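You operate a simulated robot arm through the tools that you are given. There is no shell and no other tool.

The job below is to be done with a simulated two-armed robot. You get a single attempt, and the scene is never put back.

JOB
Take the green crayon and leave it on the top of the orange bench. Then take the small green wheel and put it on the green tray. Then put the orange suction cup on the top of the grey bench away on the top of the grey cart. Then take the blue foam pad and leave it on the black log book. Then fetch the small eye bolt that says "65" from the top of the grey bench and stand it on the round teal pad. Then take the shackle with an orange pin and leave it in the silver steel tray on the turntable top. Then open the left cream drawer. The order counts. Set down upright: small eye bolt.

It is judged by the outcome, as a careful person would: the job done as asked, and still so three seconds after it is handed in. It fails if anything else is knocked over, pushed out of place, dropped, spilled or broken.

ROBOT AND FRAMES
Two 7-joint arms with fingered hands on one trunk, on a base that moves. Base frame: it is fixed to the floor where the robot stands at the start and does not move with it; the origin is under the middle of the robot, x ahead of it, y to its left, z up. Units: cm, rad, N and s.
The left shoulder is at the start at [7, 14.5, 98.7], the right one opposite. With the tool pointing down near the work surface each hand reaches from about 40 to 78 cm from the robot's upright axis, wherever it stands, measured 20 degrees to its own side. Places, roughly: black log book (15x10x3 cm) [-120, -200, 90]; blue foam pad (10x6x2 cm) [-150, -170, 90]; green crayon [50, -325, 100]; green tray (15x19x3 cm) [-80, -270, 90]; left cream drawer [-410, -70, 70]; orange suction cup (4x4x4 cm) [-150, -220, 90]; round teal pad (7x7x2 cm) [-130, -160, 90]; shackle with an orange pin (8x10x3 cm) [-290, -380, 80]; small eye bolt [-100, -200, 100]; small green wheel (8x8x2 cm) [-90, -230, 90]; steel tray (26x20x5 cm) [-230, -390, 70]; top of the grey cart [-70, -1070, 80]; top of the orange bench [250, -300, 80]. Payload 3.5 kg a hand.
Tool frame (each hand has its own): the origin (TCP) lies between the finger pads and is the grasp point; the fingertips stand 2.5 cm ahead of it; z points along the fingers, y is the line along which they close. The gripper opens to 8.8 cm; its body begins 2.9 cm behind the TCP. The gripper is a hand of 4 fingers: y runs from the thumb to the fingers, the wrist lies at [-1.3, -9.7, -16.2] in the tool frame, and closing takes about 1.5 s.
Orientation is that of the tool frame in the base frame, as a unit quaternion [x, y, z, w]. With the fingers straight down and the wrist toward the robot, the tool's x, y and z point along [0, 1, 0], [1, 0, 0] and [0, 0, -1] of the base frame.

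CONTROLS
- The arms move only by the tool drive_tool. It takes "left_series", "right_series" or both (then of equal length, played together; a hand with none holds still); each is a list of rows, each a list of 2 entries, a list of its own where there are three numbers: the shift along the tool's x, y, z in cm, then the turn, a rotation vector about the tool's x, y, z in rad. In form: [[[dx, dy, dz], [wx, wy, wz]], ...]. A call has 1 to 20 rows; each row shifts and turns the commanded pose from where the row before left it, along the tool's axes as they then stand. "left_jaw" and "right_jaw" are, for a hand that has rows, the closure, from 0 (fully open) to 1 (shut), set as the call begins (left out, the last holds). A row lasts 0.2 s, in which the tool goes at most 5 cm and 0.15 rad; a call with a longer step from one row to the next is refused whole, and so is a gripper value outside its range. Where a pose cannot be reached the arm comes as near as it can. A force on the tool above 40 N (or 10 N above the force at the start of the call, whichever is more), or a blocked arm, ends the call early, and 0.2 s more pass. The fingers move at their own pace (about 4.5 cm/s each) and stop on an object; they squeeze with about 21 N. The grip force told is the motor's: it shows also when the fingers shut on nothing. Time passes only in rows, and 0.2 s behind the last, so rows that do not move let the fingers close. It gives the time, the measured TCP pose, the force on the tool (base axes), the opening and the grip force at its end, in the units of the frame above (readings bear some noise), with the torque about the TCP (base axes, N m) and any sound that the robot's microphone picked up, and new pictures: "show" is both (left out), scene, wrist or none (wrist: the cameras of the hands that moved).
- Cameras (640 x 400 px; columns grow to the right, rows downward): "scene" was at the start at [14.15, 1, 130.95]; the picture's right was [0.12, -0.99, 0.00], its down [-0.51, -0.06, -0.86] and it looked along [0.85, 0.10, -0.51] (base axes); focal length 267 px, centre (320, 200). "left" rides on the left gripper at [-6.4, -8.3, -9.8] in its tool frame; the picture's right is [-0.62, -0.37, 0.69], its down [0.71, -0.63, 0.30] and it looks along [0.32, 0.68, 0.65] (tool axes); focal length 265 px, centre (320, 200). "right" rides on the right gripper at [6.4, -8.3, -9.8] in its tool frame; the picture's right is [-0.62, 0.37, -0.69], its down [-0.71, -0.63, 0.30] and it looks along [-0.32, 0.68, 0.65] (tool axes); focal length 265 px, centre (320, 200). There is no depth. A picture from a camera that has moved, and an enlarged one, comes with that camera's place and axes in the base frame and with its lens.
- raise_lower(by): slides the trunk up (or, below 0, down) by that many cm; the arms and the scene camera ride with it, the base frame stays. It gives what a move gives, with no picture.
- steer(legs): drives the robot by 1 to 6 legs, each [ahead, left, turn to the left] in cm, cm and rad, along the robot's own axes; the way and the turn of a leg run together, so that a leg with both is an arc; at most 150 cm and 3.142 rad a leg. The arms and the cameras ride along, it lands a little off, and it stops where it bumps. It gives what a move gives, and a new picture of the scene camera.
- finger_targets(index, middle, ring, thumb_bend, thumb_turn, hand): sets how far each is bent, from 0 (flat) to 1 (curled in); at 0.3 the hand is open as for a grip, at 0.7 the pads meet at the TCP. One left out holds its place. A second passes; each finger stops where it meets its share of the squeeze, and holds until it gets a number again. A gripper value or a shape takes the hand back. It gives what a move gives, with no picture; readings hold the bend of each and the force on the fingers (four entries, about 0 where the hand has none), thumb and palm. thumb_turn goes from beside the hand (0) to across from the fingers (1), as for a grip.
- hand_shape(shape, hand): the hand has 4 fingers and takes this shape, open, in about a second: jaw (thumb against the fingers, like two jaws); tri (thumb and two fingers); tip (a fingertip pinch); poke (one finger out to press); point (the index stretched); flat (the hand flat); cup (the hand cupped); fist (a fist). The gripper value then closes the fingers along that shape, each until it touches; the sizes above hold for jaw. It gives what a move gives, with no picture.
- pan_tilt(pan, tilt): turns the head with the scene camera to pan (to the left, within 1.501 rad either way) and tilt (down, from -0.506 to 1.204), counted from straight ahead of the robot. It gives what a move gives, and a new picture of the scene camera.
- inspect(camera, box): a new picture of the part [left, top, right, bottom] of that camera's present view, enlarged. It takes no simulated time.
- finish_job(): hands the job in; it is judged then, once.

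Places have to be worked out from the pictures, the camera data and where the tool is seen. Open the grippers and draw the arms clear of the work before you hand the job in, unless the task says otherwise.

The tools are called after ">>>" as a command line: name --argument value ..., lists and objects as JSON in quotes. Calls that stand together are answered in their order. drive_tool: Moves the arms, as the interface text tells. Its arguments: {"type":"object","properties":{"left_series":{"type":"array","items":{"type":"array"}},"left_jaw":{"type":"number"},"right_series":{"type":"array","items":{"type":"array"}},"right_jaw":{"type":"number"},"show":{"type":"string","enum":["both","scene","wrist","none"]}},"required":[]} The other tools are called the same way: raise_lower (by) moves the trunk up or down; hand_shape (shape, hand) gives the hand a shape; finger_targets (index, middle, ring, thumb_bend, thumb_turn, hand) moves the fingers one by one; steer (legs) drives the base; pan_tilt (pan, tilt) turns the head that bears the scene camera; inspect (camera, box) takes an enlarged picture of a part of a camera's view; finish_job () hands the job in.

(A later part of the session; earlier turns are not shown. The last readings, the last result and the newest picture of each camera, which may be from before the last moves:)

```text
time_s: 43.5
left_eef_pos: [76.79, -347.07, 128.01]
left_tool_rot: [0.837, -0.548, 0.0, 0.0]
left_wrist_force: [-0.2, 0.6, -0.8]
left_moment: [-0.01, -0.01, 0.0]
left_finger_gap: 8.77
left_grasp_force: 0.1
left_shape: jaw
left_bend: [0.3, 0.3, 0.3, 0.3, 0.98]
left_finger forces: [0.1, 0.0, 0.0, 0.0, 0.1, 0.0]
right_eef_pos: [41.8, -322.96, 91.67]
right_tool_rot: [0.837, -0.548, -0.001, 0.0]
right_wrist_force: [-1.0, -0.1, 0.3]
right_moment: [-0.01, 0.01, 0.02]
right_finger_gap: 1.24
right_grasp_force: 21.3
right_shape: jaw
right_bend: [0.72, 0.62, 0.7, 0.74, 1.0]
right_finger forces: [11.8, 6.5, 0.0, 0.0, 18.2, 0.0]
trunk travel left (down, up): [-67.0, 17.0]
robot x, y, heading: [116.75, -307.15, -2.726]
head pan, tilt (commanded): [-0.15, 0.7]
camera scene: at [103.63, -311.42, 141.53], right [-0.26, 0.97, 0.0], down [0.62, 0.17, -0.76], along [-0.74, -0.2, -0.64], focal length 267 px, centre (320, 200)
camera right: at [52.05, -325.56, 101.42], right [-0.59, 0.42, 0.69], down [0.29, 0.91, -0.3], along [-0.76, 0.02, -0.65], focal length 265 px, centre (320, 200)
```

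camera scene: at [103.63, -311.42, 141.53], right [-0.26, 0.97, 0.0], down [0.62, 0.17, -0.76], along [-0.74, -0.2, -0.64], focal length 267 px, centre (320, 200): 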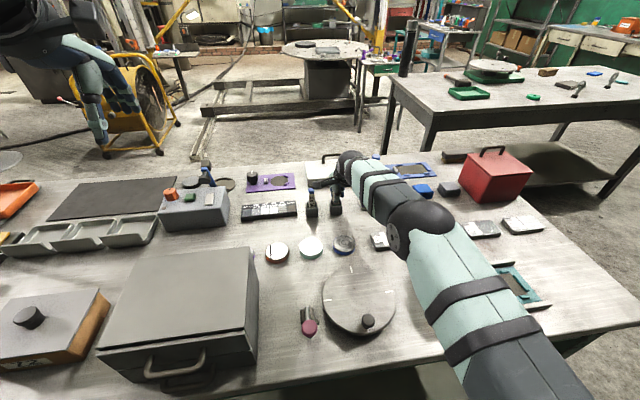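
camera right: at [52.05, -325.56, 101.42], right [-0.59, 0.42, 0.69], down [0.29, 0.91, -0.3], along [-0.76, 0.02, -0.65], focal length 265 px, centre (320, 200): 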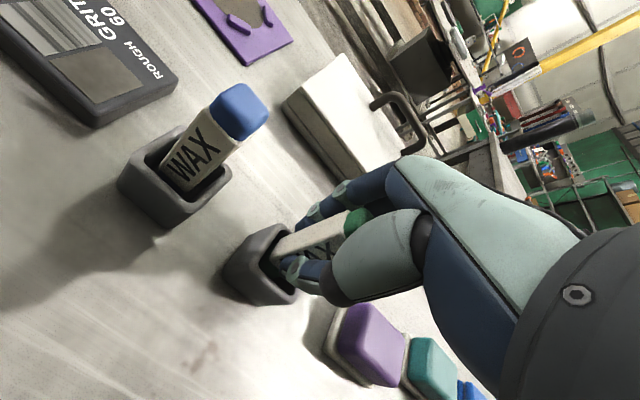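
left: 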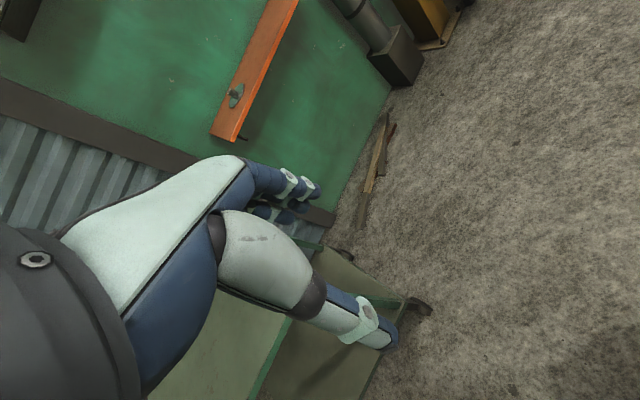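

The crayon is gripped by thumb, index and middle (18 N on the thumb). I lift straight up slowly.

>>> drive_tool --right_series '[[[0, 0, -0.7], [0, 0, 0]], [[0, 0, -0.7], [0, 0, 0]], [[0, 0, -1], [0, 0, 0]], [[0, 0, -1], [0, 0, 0]], [[0, 0, -1], [0, 0, 0]], [[0, 0, -1.2], [0, 0, 0]], [[0, 0, -1.2], [0, 0, 0]], [[0, 0, -1.2], [0, 0, 0]], [[0, 0, -1.2], [0, 0, 0]], [[0, 0, 0], [0, 0, 0]]]' --show "both"

```text
time_s: 45.7
left_eef_pos: [76.83, -347.03, 128.13]
left_tool_rot: [0.837, -0.547, 0.0, 0.0]
left_wrist_force: [0.2, -0.6, 0.0]
left_moment: [0.0, 0.01, -0.01]
left_finger_gap: 8.78
left_grasp_force: 0.0
left_shape: jaw
left_bend: [0.3, 0.3, 0.3, 0.3, 0.98]
left_finger forces: [0.0, 0.0, 0.0, 0.0, 0.0, 0.1]
right_eef_pos: [41.82, -322.99, 100.91]
right_tool_rot: [0.837, -0.548, 0.0, 0.001]
right_wrist_force: [0.3, 0.0, -0.7]
right_moment: [0.02, 0.0, 0.03]
right_finger_gap: 1.24
right_grasp_force: 20.6
right_shape: jaw
right_bend: [0.72, 0.62, 0.7, 0.74, 1.0]
right_finger forces: [11.8, 6.5, 0.1, 0.1, 18.2, 0.0]
trunk travel left (down, up): [-67.0, 17.0]
robot x, y, heading: [116.49, -306.95, -2.724]
head pan, tilt (commanded): [-0.15, 0.7]
camera scene: at [103.62, -311.43, 141.53], right [-0.26, 0.97, 0.0], down [0.62, 0.17, -0.76], along [-0.74, -0.2, -0.64], focal length 267 px, centre (320, 200)
camera right: at [52.14, -325.65, 110.65], right [-0.59, 0.42, 0.69], down [0.29, 0.91, -0.3], along [-0.76, 0.02, -0.65], focal length 265 px, centre (320, 200)
```

scene: 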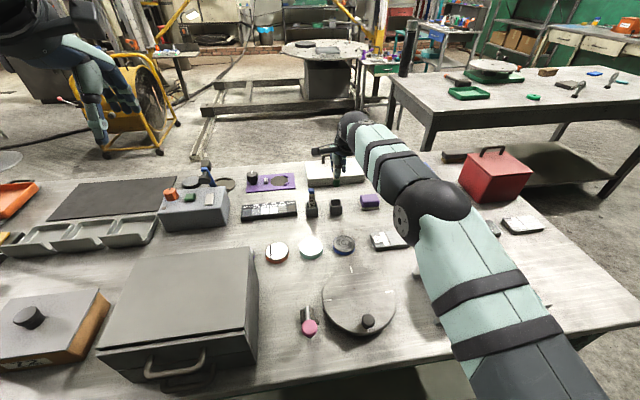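
right: 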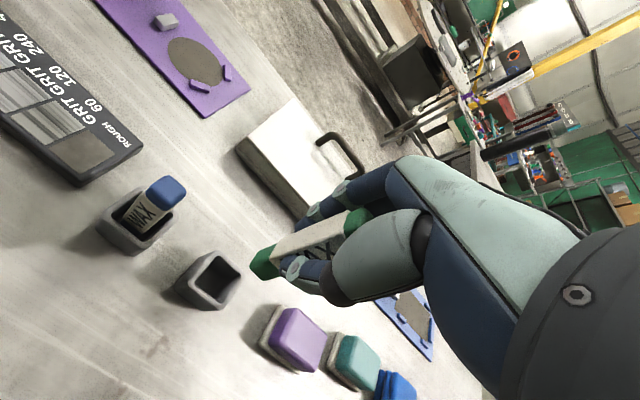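

The crayon is out of its holder and the holder stays in place. I retract back and up.

>>> drive_tool --right_series '[[[0, -0.5, -1.5], [0, 0, 0]], [[0, -1, -2], [0, 0, 0]], [[0, -2, -2], [0, 0, 0]], [[0, -2.5, -2], [0, 0, 0]], [[0, -2.5, -2], [0, 0, 0]], [[0, -2.5, -2], [0, 0, 0]], [[0, -2.5, -2], [0, 0, 0]], [[0, -2.5, -2], [0, 0, 0]], [[0, -2.5, -2], [0, 0, 0]], [[0, -2.5, -2], [0, 0, 0]], [[0, -2, -2], [0, 0, 0]], [[0, 0, 0], [0, 0, 0]]]' --show "both"

```text
time_s: 48.3
left_eef_pos: [76.84, -347.06, 128.06]
left_tool_rot: [0.836, -0.548, 0.0, 0.0]
left_wrist_force: [-0.2, 0.4, 0.1]
left_moment: [0.03, -0.03, 0.0]
left_finger_gap: 8.77
left_grasp_force: 0.0
left_shape: jaw
left_bend: [0.3, 0.3, 0.3, 0.3, 0.98]
left_finger forces: [0.0, 0.0, 0.1, 0.1, 0.1, 0.0]
right_eef_pos: [62.96, -314.03, 122.26]
right_tool_rot: [0.837, -0.547, 0.0, 0.0]
right_wrist_force: [-0.3, -0.8, 0.4]
right_moment: [-0.01, 0.03, 0.01]
right_finger_gap: 1.21
right_grasp_force: 20.4
right_shape: jaw
right_bend: [0.72, 0.62, 0.7, 0.75, 1.0]
right_finger forces: [11.7, 6.4, 0.0, 0.1, 18.2, 0.1]
trunk travel left (down, up): [-67.0, 17.0]
robot x, y, heading: [116.44, -307.18, -2.734]
head pan, tilt (commanded): [-0.15, 0.7]
camera scene: at [103.65, -311.54, 141.53], right [-0.26, 0.97, 0.0], down [0.62, 0.17, -0.76], along [-0.74, -0.2, -0.64], focal length 267 px, centre (320, 200)
camera right: at [73.24, -316.56, 132.2], right [-0.59, 0.42, 0.69], down [0.29, 0.91, -0.3], along [-0.76, 0.02, -0.65], focal length 265 px, centre (320, 200)
```

scene: 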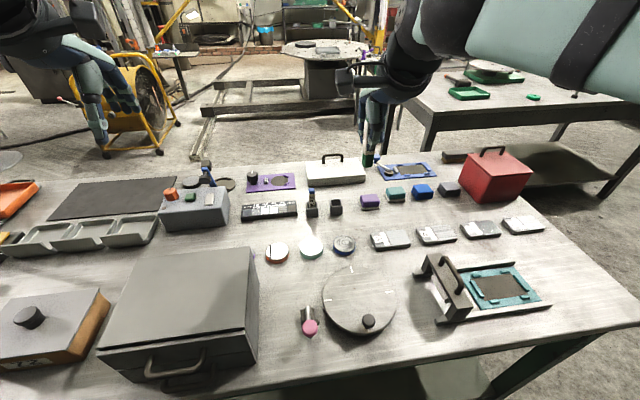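
right: 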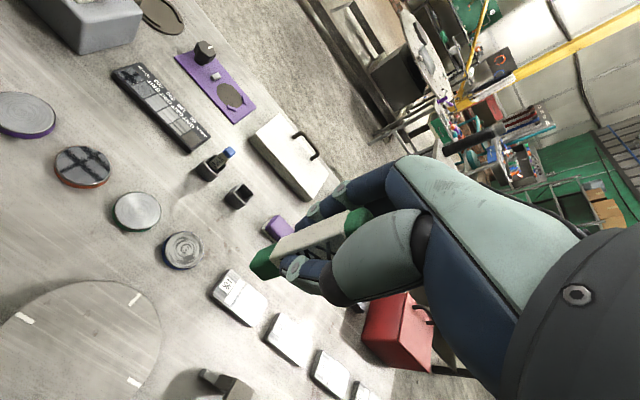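

I back up into the aisle and then turn the head to look at the orange bench behind before turning the body.

>>> steer --legs '[[-18, 0, 0], [0, 0, 0.9]]'

>>> pan_tilt --pan 1.3 --tilt 0.5

```text
time_s: 52.1
left_eef_pos: [139.74, -355.68, 128.11]
left_tool_rot: [0.992, -0.125, 0.0, 0.0]
left_wrist_force: [0.0, -0.3, 0.6]
left_moment: [-0.01, 0.01, -0.01]
left_finger_gap: 8.78
left_grasp_force: 0.2
left_shape: jaw
left_bend: [0.3, 0.3, 0.3, 0.3, 0.98]
left_finger forces: [0.0, 0.1, 0.1, 0.0, 0.0, 0.0]
right_eef_pos: [105.17, -346.13, 122.36]
right_tool_rot: [0.992, -0.126, 0.0, 0.0]
right_wrist_force: [-0.7, -0.3, 0.0]
right_moment: [-0.02, 0.0, 0.02]
right_finger_gap: 1.26
right_grasp_force: 21.4
right_shape: jaw
right_bend: [0.72, 0.62, 0.7, 0.75, 1.0]
right_finger forces: [11.7, 6.3, 0.0, 0.0, 18.0, 0.0]
trunk travel left (down, up): [-67.0, 17.0]
robot x, y, heading: [133.13, -299.58, -1.823]
head pan, tilt (commanded): [-0.15, 0.7]
camera scene: at [128.24, -312.73, 141.53], right [-0.92, 0.39, 0.0], down [0.25, 0.59, -0.76], along [-0.3, -0.7, -0.64], focal length 267 px, centre (320, 200)
```

scene: 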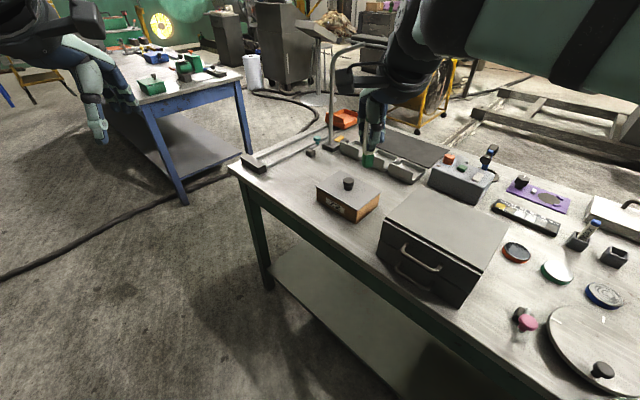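

```text
time_s: 53.7
left_eef_pos: [139.89, -355.57, 128.1]
left_tool_rot: [0.992, -0.126, -0.001, 0.0]
left_wrist_force: [-0.2, 0.3, -0.8]
left_moment: [-0.01, 0.02, 0.0]
left_finger_gap: 8.75
left_grasp_force: 0.1
left_shape: jaw
left_bend: [0.3, 0.3, 0.3, 0.3, 0.98]
left_finger forces: [0.0, 0.0, 0.0, 0.1, 0.0, 0.1]
right_eef_pos: [105.14, -346.15, 122.39]
right_tool_rot: [0.992, -0.125, 0.001, 0.0]
right_wrist_force: [0.1, -0.1, 0.2]
right_moment: [-0.03, 0.01, 0.0]
right_finger_gap: 1.24
right_grasp_force: 20.6
right_shape: jaw
right_bend: [0.72, 0.62, 0.7, 0.75, 1.0]
right_finger forces: [11.7, 6.3, 0.0, 0.0, 18.0, 0.1]
trunk travel left (down, up): [-67.0, 17.0]
robot x, y, heading: [132.66, -299.89, -1.828]
head pan, tilt (commanded): [1.3, 0.499]
camera scene: at [139.47, -309.46, 143.3], right [-0.5, -0.87, 0.0], down [-0.41, 0.24, -0.88], along [0.76, -0.44, -0.48], focal length 267 px, centre (320, 200)
```

scene: 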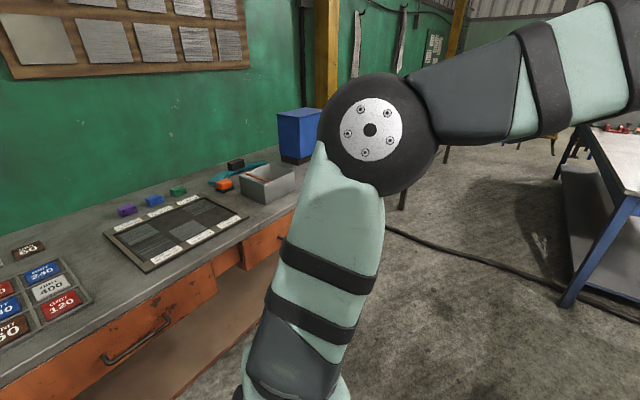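

The orange bench's grey top has low items and free space. Its edge is about 76 cm from my axis. I turn to face it.

>>> steer --legs '[[0, 0, 2.2]]'

>>> pan_tilt --pan 0.0 --tilt 0.6

```text
time_s: 59.4
left_eef_pos: [172.99, -260.97, 128.05]
left_tool_rot: [0.557, 0.831, 0.0, 0.0]
left_wrist_force: [0.4, 0.2, -0.2]
left_moment: [0.03, 0.01, -0.02]
left_finger_gap: 8.77
left_grasp_force: 0.0
left_shape: jaw
left_bend: [0.3, 0.3, 0.3, 0.3, 0.98]
left_finger forces: [0.1, 0.1, 0.0, 0.1, 0.0, 0.0]
right_eef_pos: [186.23, -294.51, 122.3]
right_tool_rot: [0.555, 0.832, 0.001, -0.001]
right_wrist_force: [0.1, -0.4, -0.1]
right_moment: [0.01, -0.02, 0.0]
right_finger_gap: 1.23
right_grasp_force: 20.8
right_shape: jaw
right_bend: [0.72, 0.62, 0.7, 0.75, 1.0]
right_finger forces: [11.6, 6.1, 0.0, 0.1, 17.7, 0.0]
trunk travel left (down, up): [-67.0, 17.0]
robot x, y, heading: [132.54, -299.89, 0.389]
head pan, tilt (commanded): [1.3, 0.499]
camera scene: at [136.41, -289.11, 143.3], right [0.99, 0.12, 0.0], down [0.06, -0.48, -0.88], along [-0.1, 0.87, -0.48], focal length 267 px, centre (320, 200)
```

scene: 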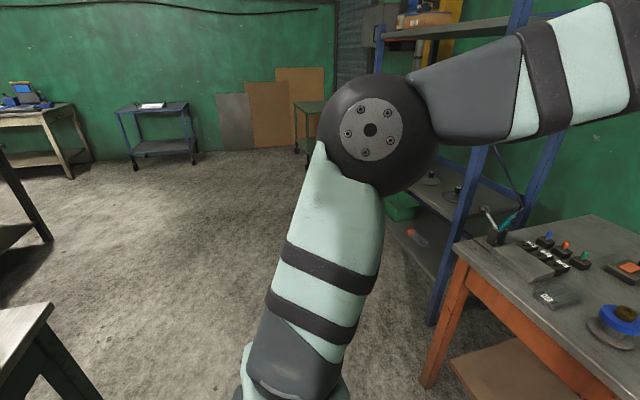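

```text
time_s: 60.8
left_eef_pos: [173.03, -261.01, 127.93]
left_tool_rot: [0.556, 0.831, 0.0, 0.0]
left_wrist_force: [0.8, -0.4, 0.2]
left_moment: [0.03, 0.0, 0.02]
left_finger_gap: 8.77
left_grasp_force: 0.0
left_shape: jaw
left_bend: [0.3, 0.3, 0.3, 0.3, 0.98]
left_finger forces: [0.1, 0.0, 0.0, 0.0, 0.0, 0.0]
right_eef_pos: [186.14, -294.46, 122.32]
right_tool_rot: [0.556, 0.831, 0.0, 0.0]
right_wrist_force: [-0.6, 0.0, -0.4]
right_moment: [-0.02, -0.03, -0.01]
right_finger_gap: 1.23
right_grasp_force: 20.6
right_shape: jaw
right_bend: [0.72, 0.62, 0.7, 0.75, 1.0]
right_finger forces: [11.6, 6.2, 0.0, 0.1, 17.6, 0.1]
trunk travel left (down, up): [-67.0, 17.0]
robot x, y, heading: [132.84, -300.05, 0.391]
head pan, tilt (commanded): [0.0, 0.6]
camera scene: at [145.66, -294.76, 142.39], right [0.38, -0.92, 0.0], down [-0.52, -0.22, -0.82], along [0.76, 0.31, -0.57], focal length 267 px, centre (320, 200)
```

scene: 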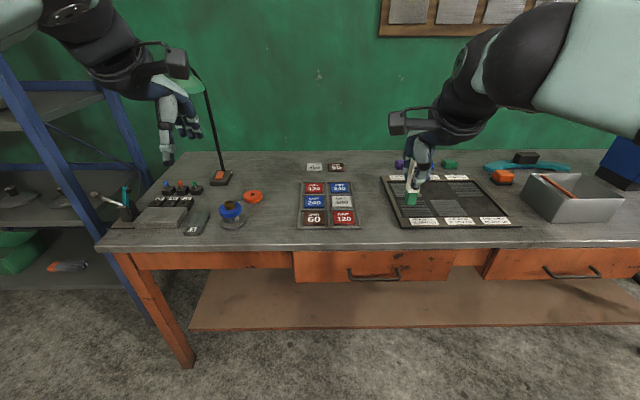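

Free space on the orange bench lies between the blue tape roll and the grit-tile board, near (211,-249). I shift left and forward to bring it under the right hand.

>>> steer --legs '[[22, 30, 0]]'

>>> inspect --camera "right" --box '[0, 0, 640, 400]'

```text
time_s: 63.2
left_eef_pos: [182.41, -225.71, 128.06]
left_tool_rot: [0.559, 0.829, 0.002, -0.001]
left_wrist_force: [-0.2, -0.1, 0.2]
left_moment: [0.0, -0.04, -0.02]
left_finger_gap: 8.76
left_grasp_force: 0.1
left_shape: jaw
left_bend: [0.3, 0.3, 0.3, 0.3, 0.98]
left_finger forces: [0.0, 0.1, 0.0, 0.0, 0.0, 0.0]
right_eef_pos: [195.37, -259.32, 122.27]
right_tool_rot: [0.558, 0.83, 0.001, 0.0]
right_wrist_force: [0.4, 0.6, 0.8]
right_moment: [0.0, -0.01, 0.02]
right_finger_gap: 1.23
right_grasp_force: 20.6
right_shape: jaw
right_bend: [0.72, 0.62, 0.7, 0.75, 1.0]
right_finger forces: [11.4, 6.3, 0.1, 0.0, 17.6, 0.0]
trunk travel left (down, up): [-67.0, 17.0]
robot x, y, heading: [141.82, -264.61, 0.387]
head pan, tilt (commanded): [0.0, 0.6]
camera scene: at [154.91, -259.45, 142.4], right [0.38, -0.93, 0.0], down [-0.52, -0.21, -0.83], along [0.76, 0.31, -0.56], focal length 267 px, centre (320, 200)
```

scene: 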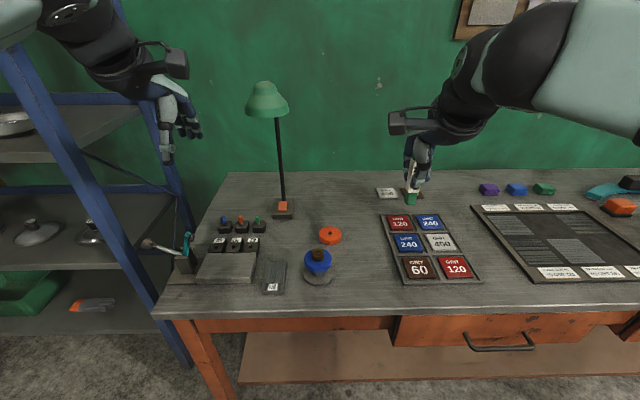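

```text
1.00 times, centred on (320, 200) of right (not enlarged: the box is as wide or as high as the picture)
camera zoom: at [185.24, -256.55, 132.2], right [0.57, -0.44, 0.69], down [-0.31, -0.9, -0.31], along [0.76, -0.04, -0.65], focal length 265 px, centre (320, 200)
```

zoom: 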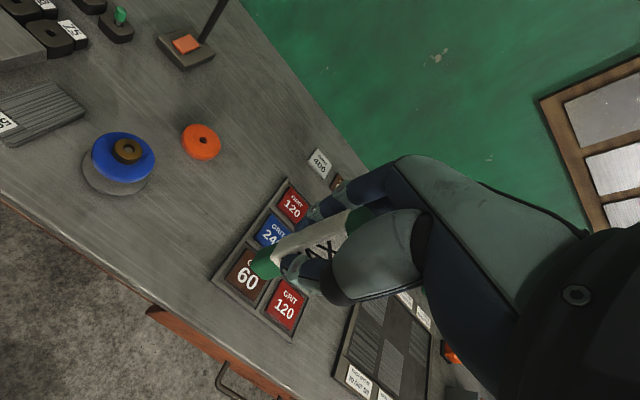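

Bench top is about z=84.5 and the crayon's bottom is about 6.5 cm below the TCP. I move over the free spot (207.3,-253) and descend most of the way.

>>> drive_tool --right_series '[[[0.25, 2.68, 0], [0, 0, 0]], [[0.25, 2.68, 0], [0, 0, 0]], [[0.25, 2.68, 0], [0, 0, 0]], [[0.25, 2.68, 0], [0, 0, 0]], [[0.25, 2.68, 0], [0, 0, 0]], [[0, 0, 3], [0, 0, 0]], [[0, 0, 3], [0, 0, 0]], [[0, 0, 3], [0, 0, 0]], [[0, 0, 3], [0, 0, 0]], [[0, 0, 3], [0, 0, 0]], [[0, 0, 3], [0, 0, 0]], [[0, 0, 3], [0, 0, 0]], [[0, 0, 3], [0, 0, 0]], [[0, 0, 2], [0, 0, 0]], [[0, 0, 0], [0, 0, 0]]]' --show "both"

```text
time_s: 66.4
left_eef_pos: [182.21, -225.81, 128.09]
left_tool_rot: [0.558, 0.83, 0.001, 0.001]
left_wrist_force: [0.3, 0.0, -0.4]
left_moment: [0.0, 0.0, 0.03]
left_finger_gap: 8.77
left_grasp_force: 0.0
left_shape: jaw
left_bend: [0.3, 0.3, 0.3, 0.3, 0.98]
left_finger forces: [0.1, 0.0, 0.1, 0.1, 0.0, 0.0]
right_eef_pos: [207.45, -253.09, 96.42]
right_tool_rot: [0.558, 0.83, -0.001, 0.0]
right_wrist_force: [0.0, 1.0, -0.4]
right_moment: [-0.02, 0.0, 0.0]
right_finger_gap: 1.24
right_grasp_force: 20.7
right_shape: jaw
right_bend: [0.72, 0.62, 0.7, 0.75, 1.0]
right_finger forces: [11.6, 6.2, 0.1, 0.0, 17.7, 0.0]
trunk travel left (down, up): [-67.0, 17.0]
robot x, y, heading: [142.05, -264.6, 0.387]
head pan, tilt (commanded): [0.0, 0.6]
camera scene: at [154.91, -259.34, 142.4], right [0.38, -0.93, 0.0], down [-0.52, -0.21, -0.83], along [0.76, 0.31, -0.56], focal length 267 px, centre (320, 200)
camera right: at [197.26, -250.32, 106.24], right [0.57, -0.44, 0.69], down [-0.32, -0.9, -0.3], along [0.76, -0.04, -0.65], focal length 265 px, centre (320, 200)
```

scene: 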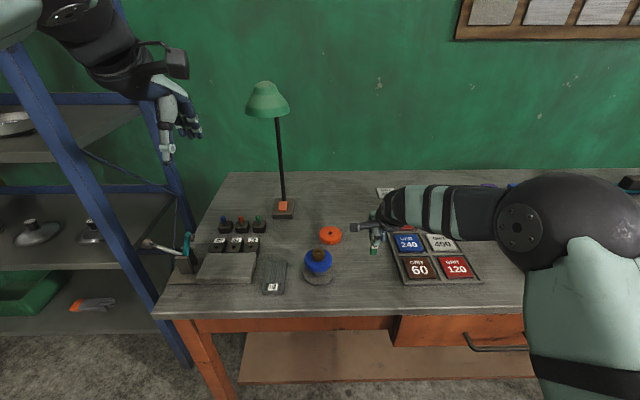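
right: 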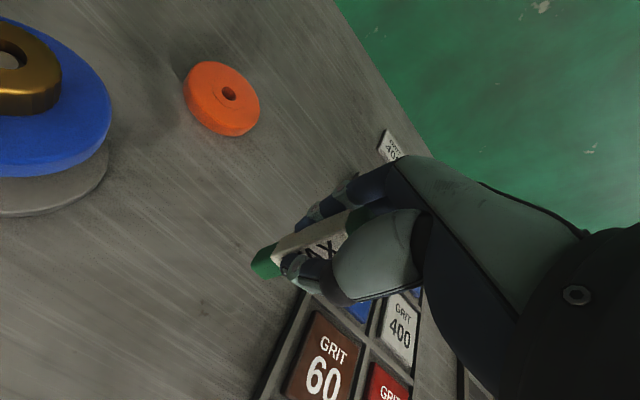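

Hand is over the free spot at z=96.4. I descend slowly toward contact.

>>> drive_tool --right_series '[[[0, 0, 1], [0, 0, 0]], [[0, 0, 1], [0, 0, 0]], [[0, 0, 1], [0, 0, 0]], [[0, 0, 0.5], [0, 0, 0]], [[0, 0, 0.5], [0, 0, 0]], [[0, 0, 0.3], [0, 0, 0]], [[0, 0, 0], [0, 0, 0]]]' --show "both"

>>> inspect --camera "scene" --box '[300, 200, 420, 300]'

```text
time_s: 68.0
left_eef_pos: [182.37, -225.62, 128.21]
left_tool_rot: [0.559, 0.829, 0.001, 0.001]
left_wrist_force: [-0.2, -0.2, -0.4]
left_moment: [0.0, -0.01, 0.02]
left_finger_gap: 8.77
left_grasp_force: 0.1
left_shape: jaw
left_bend: [0.3, 0.3, 0.3, 0.3, 0.98]
left_finger forces: [0.0, 0.0, 0.0, 0.0, 0.0, 0.0]
right_eef_pos: [207.34, -253.02, 92.12]
right_tool_rot: [0.558, 0.83, 0.0, 0.0]
right_wrist_force: [0.4, 0.1, -0.2]
right_moment: [-0.02, 0.0, 0.0]
right_finger_gap: 1.24
right_grasp_force: 20.9
right_shape: jaw
right_bend: [0.72, 0.62, 0.7, 0.75, 1.0]
right_finger forces: [11.7, 6.2, 0.0, 0.0, 17.7, 0.0]
trunk travel left (down, up): [-67.0, 17.0]
robot x, y, heading: [141.79, -264.34, 0.383]
head pan, tilt (commanded): [0.0, 0.6]
camera scene: at [154.94, -259.33, 142.39], right [0.38, -0.93, 0.0], down [-0.52, -0.21, -0.82], along [0.76, 0.31, -0.57], focal length 267 px, centre (320, 200)
camera right: at [197.26, -250.26, 101.89], right [0.57, -0.44, 0.69], down [-0.31, -0.9, -0.3], along [0.76, -0.04, -0.65], focal length 265 px, centre (320, 200)
```

scene: 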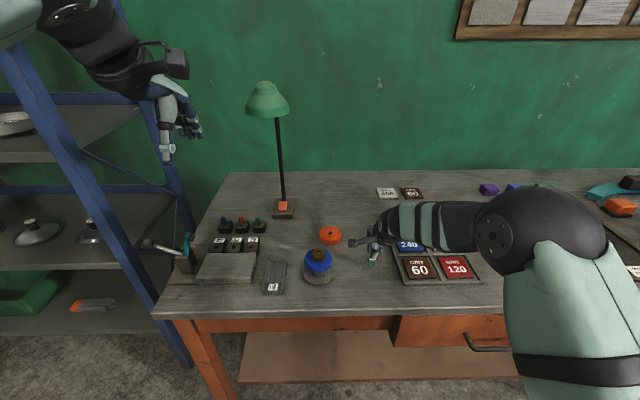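
right: 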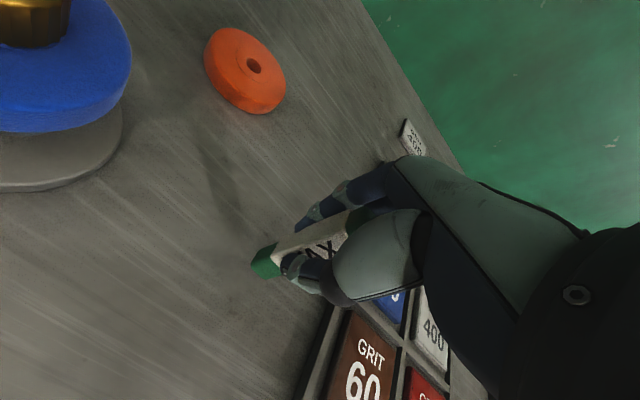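

```text
4.00 times, centred on (360, 250) of scene
camera zoom: at [154.94, -259.33, 142.39], right [0.38, -0.93, 0.0], down [-0.52, -0.21, -0.82], along [0.76, 0.31, -0.57], focal length 1070 px, centre (160, 0)
```

zoom: 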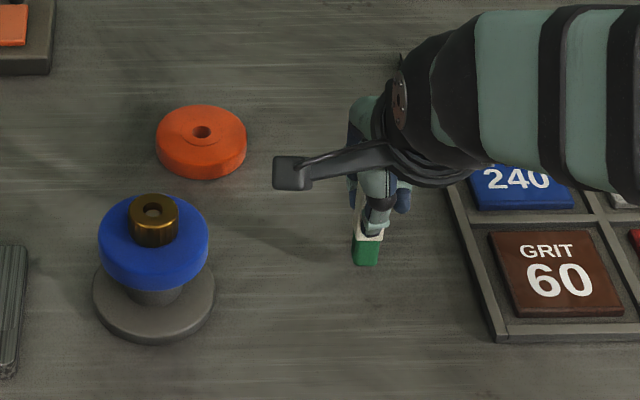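

No contact yet. I continue in small steps, watching the force.

>>> drive_tool --right_series '[[[0, 0, 0.3], [0, 0, 0]], [[0, 0, 0.3], [0, 0, 0]], [[0, 0, 0.3], [0, 0, 0]], [[0, 0, 0], [0, 0, 0]]]' --show "none"

>>> inspect --camera "right" --box '[200, 180, 360, 280]'

```text
time_s: 69.0
left_eef_pos: [182.4, -225.72, 128.08]
left_tool_rot: [0.559, 0.829, 0.001, 0.0]
left_wrist_force: [0.3, 0.4, 0.1]
left_moment: [0.0, 0.0, 0.01]
left_finger_gap: 8.77
left_grasp_force: 0.0
left_shape: jaw
left_bend: [0.3, 0.3, 0.3, 0.3, 0.98]
left_finger forces: [0.0, 0.0, 0.1, 0.1, 0.0, 0.0]
right_eef_pos: [207.42, -253.03, 91.06]
right_tool_rot: [0.558, 0.83, 0.0, 0.0]
right_wrist_force: [0.8, 0.6, -0.4]
right_moment: [-0.02, 0.0, 0.01]
right_finger_gap: 1.25
right_grasp_force: 21.2
right_shape: jaw
right_bend: [0.72, 0.62, 0.7, 0.75, 1.0]
right_finger forces: [11.6, 6.1, 0.0, 0.1, 17.8, 0.0]
trunk travel left (down, up): [-67.0, 17.0]
robot x, y, heading: [141.73, -264.61, 0.384]
head pan, tilt (commanded): [0.0, 0.6]
```

```text
4.00 times, centred on (280, 230) of right
camera zoom: at [197.27, -250.22, 100.93], right [0.57, -0.44, 0.69], down [-0.31, -0.9, -0.3], along [0.76, -0.04, -0.65], focal length 1062 px, centre (480, 80)
```

zoom: 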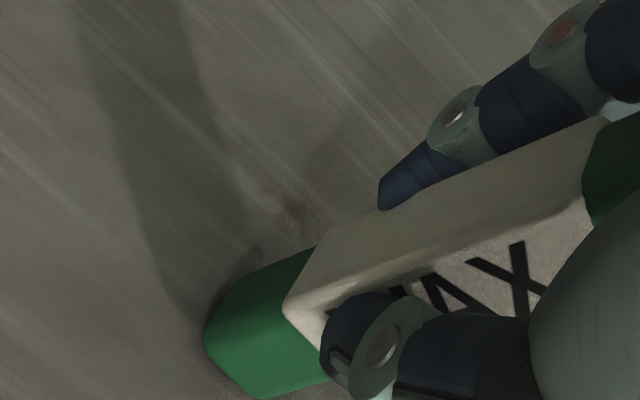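

Still no contact force; the crayon's lower end is close to its contact shadow. I continue down a little.

>>> drive_tool --right_series '[[[0, 0, 0.2], [0, 0, 0]], [[0, 0, 0.2], [0, 0, 0]], [[0, 0, 0.2], [0, 0, 0]], [[0, 0, 0], [0, 0, 0]]]' --show "none"

>>> inspect --camera "right" --box '[200, 180, 360, 280]'

```text
time_s: 70.0
left_eef_pos: [182.07, -225.66, 128.19]
left_tool_rot: [0.558, 0.83, 0.002, 0.001]
left_wrist_force: [-0.1, -0.1, 1.7]
left_moment: [0.0, 0.01, 0.01]
left_finger_gap: 8.76
left_grasp_force: 0.1
left_shape: jaw
left_bend: [0.3, 0.3, 0.3, 0.3, 0.98]
left_finger forces: [0.1, 0.0, 0.0, 0.1, 0.0, 0.0]
right_eef_pos: [207.27, -252.98, 90.84]
right_tool_rot: [0.559, 0.829, 0.002, 0.001]
right_wrist_force: [-1.1, -0.5, 14.0]
right_moment: [0.01, -0.08, 0.0]
right_finger_gap: 1.31
right_grasp_force: 20.6
right_shape: jaw
right_bend: [0.72, 0.62, 0.7, 0.75, 1.0]
right_finger forces: [12.5, 7.5, 0.0, 0.1, 21.4, 0.1]
trunk travel left (down, up): [-67.0, 17.0]
robot x, y, heading: [141.92, -264.63, 0.389]
head pan, tilt (commanded): [0.0, 0.6]
```

```text
4.00 times, centred on (280, 230) of right
camera zoom: at [197.05, -250.28, 100.66], right [0.57, -0.44, 0.7], down [-0.31, -0.9, -0.31], along [0.76, -0.04, -0.65], focal length 1062 px, centre (480, 80)
```

zoom: 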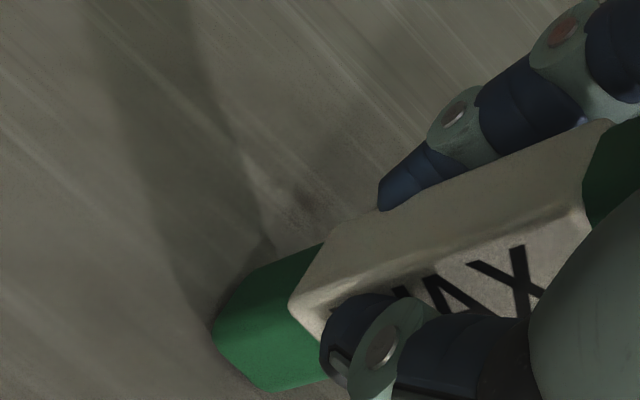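

Contact with 14 N at z=90.84. I ease up 0.2 cm and open the hand.

>>> drive_tool --right_series '[[[0, 0, -0.25], [0, 0, 0]], [[0, 0, 0], [0, 0, 0]]]' --show "none"

>>> drive_tool --right_series '[[[0, 0, 0], [0, 0, 0]], [[0, 0, 0], [0, 0, 0]], [[0, 0, 0], [0, 0, 0]], [[0, 0, 0], [0, 0, 0]], [[0, 0, 0], [0, 0, 0]], [[0, 0, 0], [0, 0, 0]], [[0, 0, 0], [0, 0, 0]]]' --right_jaw 0 --show "both"

```text
time_s: 70.6
left_eef_pos: [182.23, -225.75, 128.13]
left_tool_rot: [0.559, 0.829, 0.001, 0.0]
left_wrist_force: [-0.8, 0.9, -0.4]
left_moment: [-0.02, -0.01, -0.02]
left_finger_gap: 8.74
left_grasp_force: 0.1
left_shape: jaw
left_bend: [0.3, 0.3, 0.3, 0.3, 0.98]
left_finger forces: [0.0, 0.0, 0.0, 0.0, 0.0, 0.1]
right_eef_pos: [207.23, -253.08, 90.99]
right_tool_rot: [0.558, 0.83, 0.001, 0.0]
right_wrist_force: [-0.2, 0.5, 9.7]
right_moment: [0.05, -0.09, -0.01]
right_finger_gap: 1.3
right_grasp_force: 21.1
right_shape: jaw
right_bend: [0.72, 0.62, 0.7, 0.75, 1.0]
right_finger forces: [12.6, 7.6, 0.1, 0.0, 20.6, 0.0]
trunk travel left (down, up): [-67.0, 17.0]
robot x, y, heading: [142.07, -264.68, 0.38]
head pan, tilt (commanded): [0.0, 0.6]
```

```text
time_s: 72.2
left_eef_pos: [182.36, -225.66, 128.04]
left_tool_rot: [0.559, 0.829, 0.001, 0.0]
left_wrist_force: [-0.4, -0.3, 0.0]
left_moment: [-0.02, -0.01, 0.0]
left_finger_gap: 8.76
left_grasp_force: 0.0
left_shape: jaw
left_bend: [0.3, 0.3, 0.3, 0.3, 0.98]
left_finger forces: [0.0, 0.0, 0.0, 0.0, 0.0, 0.1]
right_eef_pos: [207.46, -253.02, 90.91]
right_tool_rot: [0.559, 0.829, 0.0, 0.0]
right_wrist_force: [-0.1, 0.0, 0.4]
right_moment: [-0.02, 0.01, -0.01]
right_finger_gap: 8.76
right_grasp_force: 0.0
right_shape: jaw
right_bend: [0.3, 0.3, 0.3, 0.3, 0.98]
right_finger forces: [0.0, 0.0, 0.0, 0.1, 0.0, 0.0]
trunk travel left (down, up): [-67.0, 17.0]
robot x, y, heading: [141.48, -264.59, 0.383]
head pan, tilt (commanded): [0.0, 0.6]
camera scene: at [154.95, -259.33, 142.39], right [0.38, -0.93, 0.0], down [-0.52, -0.21, -0.82], along [0.76, 0.31, -0.57], focal length 267 px, centre (320, 200)
camera right: at [197.25, -250.26, 100.66], right [0.57, -0.44, 0.69], down [-0.31, -0.9, -0.3], along [0.76, -0.04, -0.65], focal length 265 px, centre (320, 200)
```

scene: 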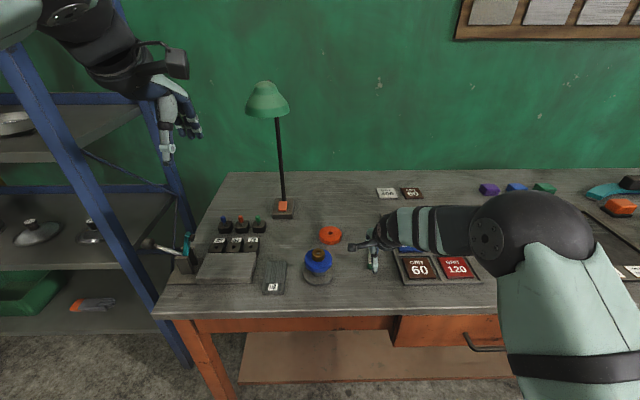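
right: 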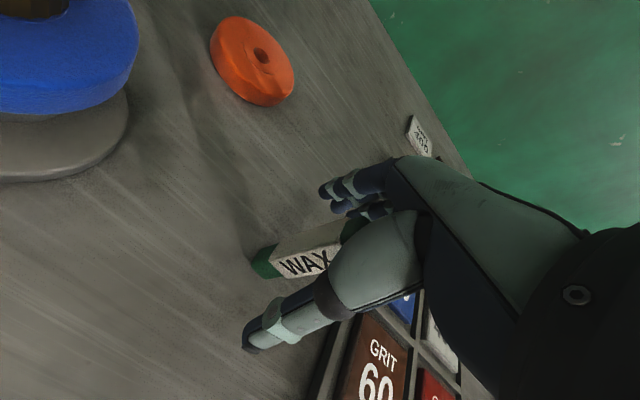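

The crayon stands by itself. I lift the open hand straight up slowly.

>>> drive_tool --right_series '[[[0, 0, -0.7], [0, 0, 0]], [[0, 0, -0.7], [0, 0, 0]], [[0, 0, -0.7], [0, 0, 0]], [[0, 0, -1], [0, 0, 0]], [[0, 0, -1], [0, 0, 0]], [[0, 0, -1.5], [0, 0, 0]], [[0, 0, -2], [0, 0, 0]], [[0, 0, -2.5], [0, 0, 0]], [[0, 0, -3], [0, 0, 0]], [[0, 0, -3], [0, 0, 0]], [[0, 0, -3], [0, 0, 0]], [[0, 0, -3], [0, 0, 0]], [[0, 0, -3], [0, 0, 0]], [[0, 0, 0], [0, 0, 0]]]' --show "both"

```text
time_s: 75.2
left_eef_pos: [182.32, -225.63, 128.06]
left_tool_rot: [0.558, 0.83, 0.0, 0.001]
left_wrist_force: [0.3, 0.0, 0.8]
left_moment: [-0.01, -0.01, 0.0]
left_finger_gap: 8.75
left_grasp_force: 0.1
left_shape: jaw
left_bend: [0.3, 0.3, 0.3, 0.3, 0.98]
left_finger forces: [0.1, 0.0, 0.0, 0.1, 0.0, 0.0]
right_eef_pos: [207.57, -252.86, 116.21]
right_tool_rot: [0.558, 0.83, -0.001, 0.0]
right_wrist_force: [-0.1, 0.3, 1.2]
right_moment: [-0.02, 0.01, 0.0]
right_finger_gap: 8.75
right_grasp_force: 0.1
right_shape: jaw
right_bend: [0.3, 0.3, 0.3, 0.3, 0.98]
right_finger forces: [0.0, 0.1, 0.0, 0.0, 0.0, 0.1]
trunk travel left (down, up): [-67.0, 17.0]
robot x, y, heading: [141.87, -264.69, 0.388]
head pan, tilt (commanded): [0.0, 0.6]
camera scene: at [154.97, -259.33, 142.39], right [0.38, -0.93, 0.0], down [-0.52, -0.21, -0.82], along [0.76, 0.31, -0.57], focal length 267 px, centre (320, 200)
camera right: at [197.34, -250.11, 125.96], right [0.57, -0.44, 0.69], down [-0.31, -0.9, -0.3], along [0.76, -0.04, -0.65], focal length 265 px, centre (320, 200)
```

scene: 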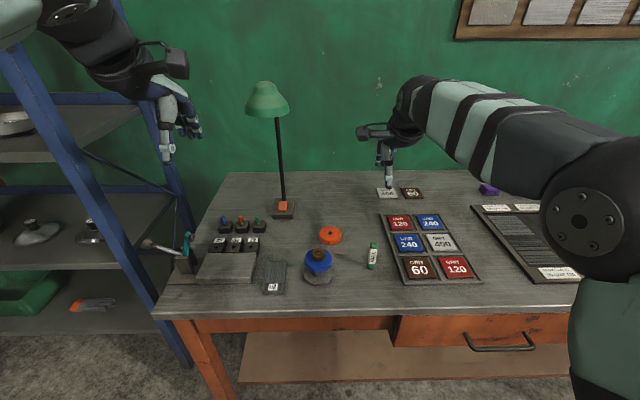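
right: 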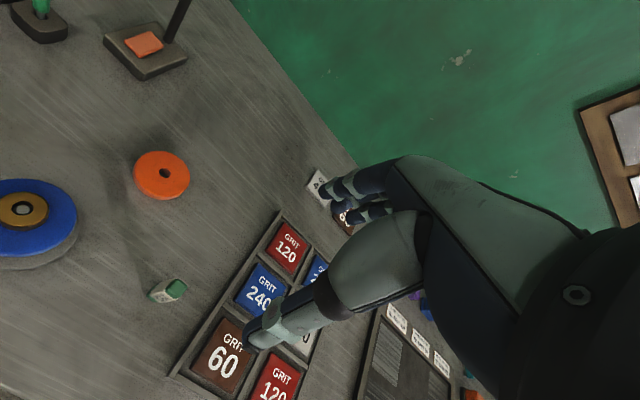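

The crayon stands upright on the orange bench. I retract the arm, back off and turn around toward the grey bench.

>>> drive_tool --right_series '[[[0, -2, -2], [0, 0, 0]], [[0, -2, -2], [0, 0, 0]], [[0, -2, -2], [0, 0, 0]], [[0, -2, -2], [0, 0, 0]], [[0, -2, -2], [0, 0, 0]], [[0, -2, -2], [0, 0, 0]], [[0, 0, 0], [0, 0, 0]]]' --show "none"

>>> steer --legs '[[-22, 0, 0], [0, 0, -3.13], [0, -95, 0]]'

```text
time_s: 76.8
left_eef_pos: [182.59, -225.68, 127.98]
left_tool_rot: [0.559, 0.829, 0.0, 0.0]
left_wrist_force: [0.2, -0.7, -0.4]
left_moment: [-0.01, 0.02, -0.01]
left_finger_gap: 8.77
left_grasp_force: 0.0
left_shape: jaw
left_bend: [0.3, 0.3, 0.3, 0.3, 0.98]
left_finger forces: [0.0, 0.0, 0.0, 0.0, 0.0, 0.0]
right_eef_pos: [196.09, -257.45, 128.03]
right_tool_rot: [0.559, 0.829, 0.0, 0.001]
right_wrist_force: [-0.1, 0.3, -0.1]
right_moment: [0.01, 0.03, 0.0]
right_finger_gap: 8.76
right_grasp_force: 0.1
right_shape: jaw
right_bend: [0.3, 0.3, 0.3, 0.3, 0.98]
right_finger forces: [0.0, 0.1, 0.1, 0.0, 0.1, 0.0]
trunk travel left (down, up): [-67.0, 17.0]
robot x, y, heading: [141.74, -264.43, 0.392]
head pan, tilt (commanded): [0.0, 0.6]
```

```text
time_s: 90.3
left_eef_pos: [42.19, -227.8, 128.08]
left_tool_rot: [0.849, -0.528, 0.0, 0.0]
left_wrist_force: [-0.2, 0.1, -0.9]
left_moment: [-0.05, 0.0, -0.01]
left_finger_gap: 8.77
left_grasp_force: 0.0
left_shape: jaw
left_bend: [0.3, 0.3, 0.3, 0.3, 0.98]
left_finger forces: [0.0, 0.0, 0.0, 0.0, 0.0, 0.0]
right_eef_pos: [26.22, -197.05, 127.96]
right_tool_rot: [0.85, -0.527, 0.0, 0.0]
right_wrist_force: [-0.8, 0.0, -1.3]
right_moment: [0.01, 0.02, 0.03]
right_finger_gap: 8.79
right_grasp_force: 0.0
right_shape: jaw
right_bend: [0.3, 0.3, 0.3, 0.3, 0.98]
right_finger forces: [0.1, 0.1, 0.0, 0.1, 0.0, 0.0]
trunk travel left (down, up): [-67.0, 17.0]
robot x, y, heading: [79.73, -186.3, -2.683]
head pan, tilt (commanded): [0.0, 0.6]
camera scene: at [67.49, -192.24, 142.39], right [-0.44, 0.9, 0.0], down [0.51, 0.25, -0.82], along [-0.74, -0.37, -0.57], focal length 267 px, centre (320, 200)
```

scene: 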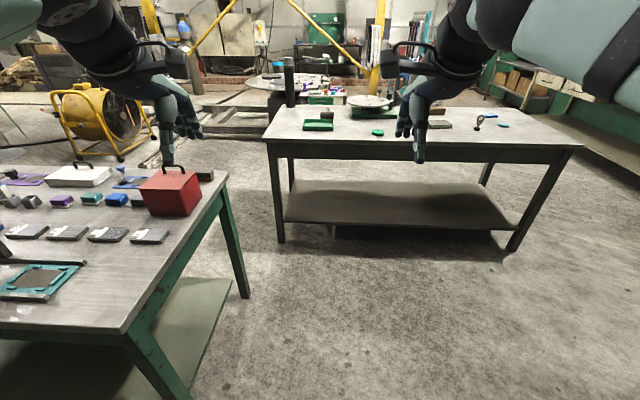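

The grey bench is ahead; its front legs are at about (-53,-286) and (-122,-129). I drive to in front of it, keeping clear of the green bench.

>>> steer --legs '[[88, -36, -0.047]]'

>>> pan_tilt --pan 0.0 --tilt 0.6

```text
time_s: 95.3
left_eef_pos: [-56.67, -230.94, 128.14]
left_tool_rot: [0.836, -0.548, 0.0, 0.0]
left_wrist_force: [-0.6, 0.0, -0.7]
left_moment: [0.0, 0.0, 0.0]
left_finger_gap: 8.74
left_grasp_force: 0.0
left_shape: jaw
left_bend: [0.3, 0.3, 0.3, 0.3, 0.98]
left_finger forces: [0.0, 0.0, 0.1, 0.1, 0.0, 0.0]
right_eef_pos: [-71.19, -199.52, 128.0]
right_tool_rot: [0.836, -0.549, -0.001, 0.0]
right_wrist_force: [0.2, 0.3, 0.1]
right_moment: [0.0, 0.01, 0.03]
right_finger_gap: 8.76
right_grasp_force: 0.1
right_shape: jaw
right_bend: [0.3, 0.3, 0.3, 0.3, 0.98]
right_finger forces: [0.1, 0.0, 0.0, 0.0, 0.1, 0.1]
trunk travel left (down, up): [-67.0, 17.0]
robot x, y, heading: [-17.0, -190.67, -2.729]
head pan, tilt (commanded): [0.0, 0.6]
camera scene: at [-29.66, -196.7, 142.4], right [-0.4, 0.92, 0.0], down [0.52, 0.23, -0.83], along [-0.76, -0.33, -0.56], focal length 267 px, centre (320, 200)
```

scene: 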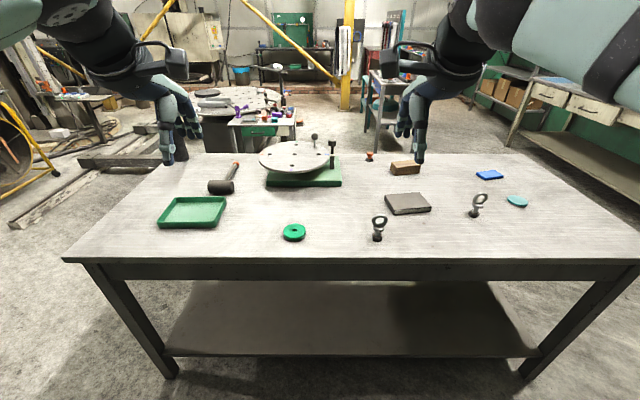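

```text
time_s: 95.9
left_eef_pos: [-56.7, -230.99, 128.02]
left_tool_rot: [0.836, -0.549, 0.0, 0.001]
left_wrist_force: [-0.2, 0.4, -1.0]
left_moment: [-0.02, -0.02, -0.01]
left_finger_gap: 8.75
left_grasp_force: 0.0
left_shape: jaw
left_bend: [0.3, 0.3, 0.3, 0.3, 0.98]
left_finger forces: [0.1, 0.0, 0.0, 0.0, 0.0, 0.0]
right_eef_pos: [-71.25, -199.52, 127.91]
right_tool_rot: [0.836, -0.548, 0.0, 0.0]
right_wrist_force: [0.3, 0.3, 0.3]
right_moment: [0.04, -0.01, -0.03]
right_finger_gap: 8.75
right_grasp_force: 0.0
right_shape: jaw
right_bend: [0.3, 0.3, 0.3, 0.3, 0.98]
right_finger forces: [0.0, 0.1, 0.0, 0.1, 0.0, 0.1]
trunk travel left (down, up): [-67.0, 17.0]
robot x, y, heading: [-17.17, -191.21, -2.732]
head pan, tilt (commanded): [0.0, 0.6]
camera scene: at [-29.7, -196.71, 142.4], right [-0.4, 0.92, 0.0], down [0.52, 0.23, -0.82], along [-0.76, -0.33, -0.57], focal length 267 px, centre (320, 200)
```

scene: 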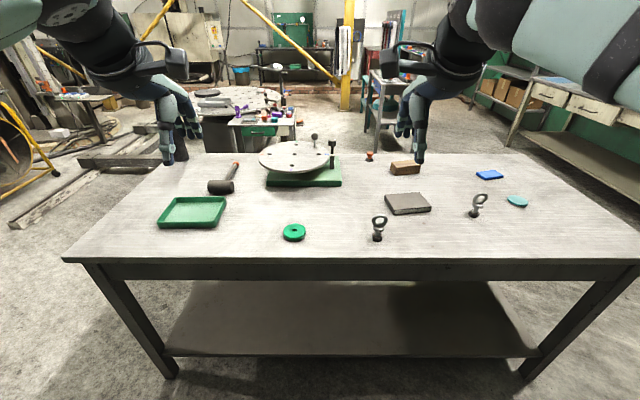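

The whole grey bench is in view, with two eye bolts. I zoom in on each half.

>>> inspect --camera "scene" --box '[340, 150, 540, 275]'

>>> inspect --camera "scene" --box '[150, 130, 350, 255]'

>>> inspect --camera "right" --box '[0, 0, 640, 400]'

>>> inspect --camera "left" --box '[0, 0, 640, 400]'

```text
3.20 times, centred on (440, 212) of scene
camera zoom: at [-29.7, -196.71, 142.4], right [-0.4, 0.92, 0.0], down [0.52, 0.23, -0.82], along [-0.76, -0.33, -0.57], focal length 856 px, centre (-64, 160)
```

zoom: 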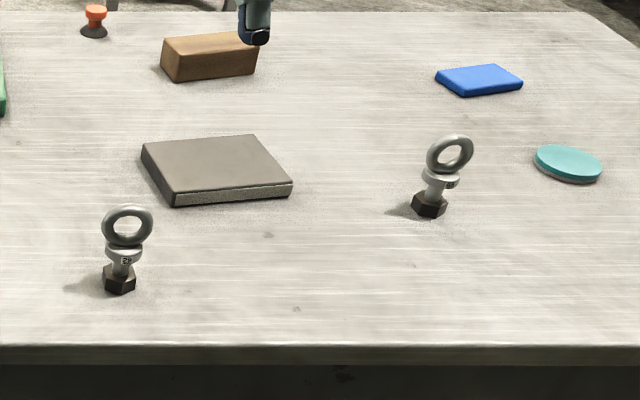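

```text
3.20 times, centred on (250, 192) of scene
camera zoom: at [-29.7, -196.71, 142.4], right [-0.4, 0.92, 0.0], down [0.52, 0.23, -0.82], along [-0.76, -0.33, -0.57], focal length 856 px, centre (544, 224)
```

zoom: 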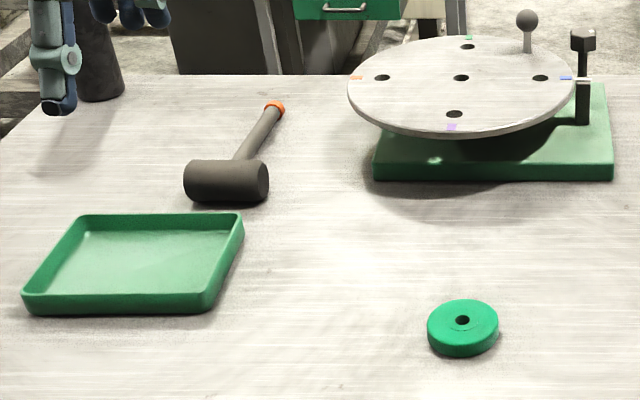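

```text
1.00 times, centred on (320, 200) of right (not enlarged: the box is as wide or as high as the picture)
camera zoom: at [-60.97, -202.12, 137.76], right [-0.58, 0.42, 0.69], down [0.29, 0.91, -0.3], along [-0.76, 0.02, -0.65], focal length 265 px, centre (320, 200)
```

zoom: 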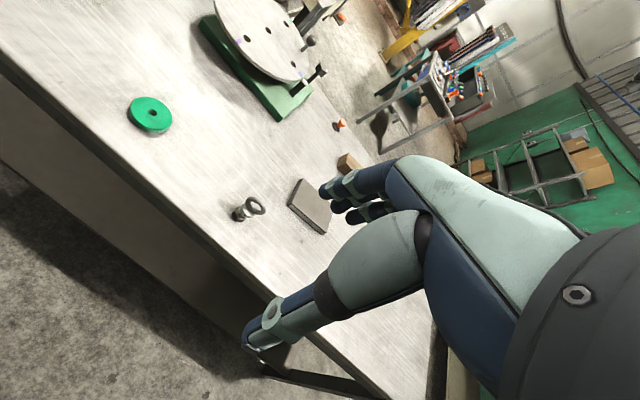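

```text
1.00 times, centred on (320, 200) of left (not enlarged: the box is as wide or as high as the picture)
camera zoom: at [-51.43, -221.69, 137.73], right [0.09, 0.72, -0.69], down [0.86, -0.4, -0.31], along [-0.5, -0.57, -0.65], focal length 265 px, centre (320, 200)
```

zoom: 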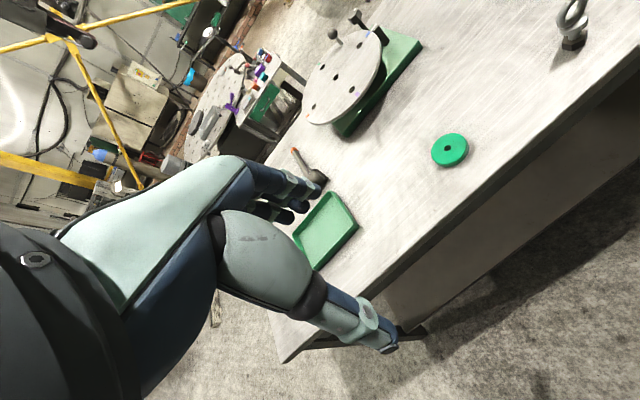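

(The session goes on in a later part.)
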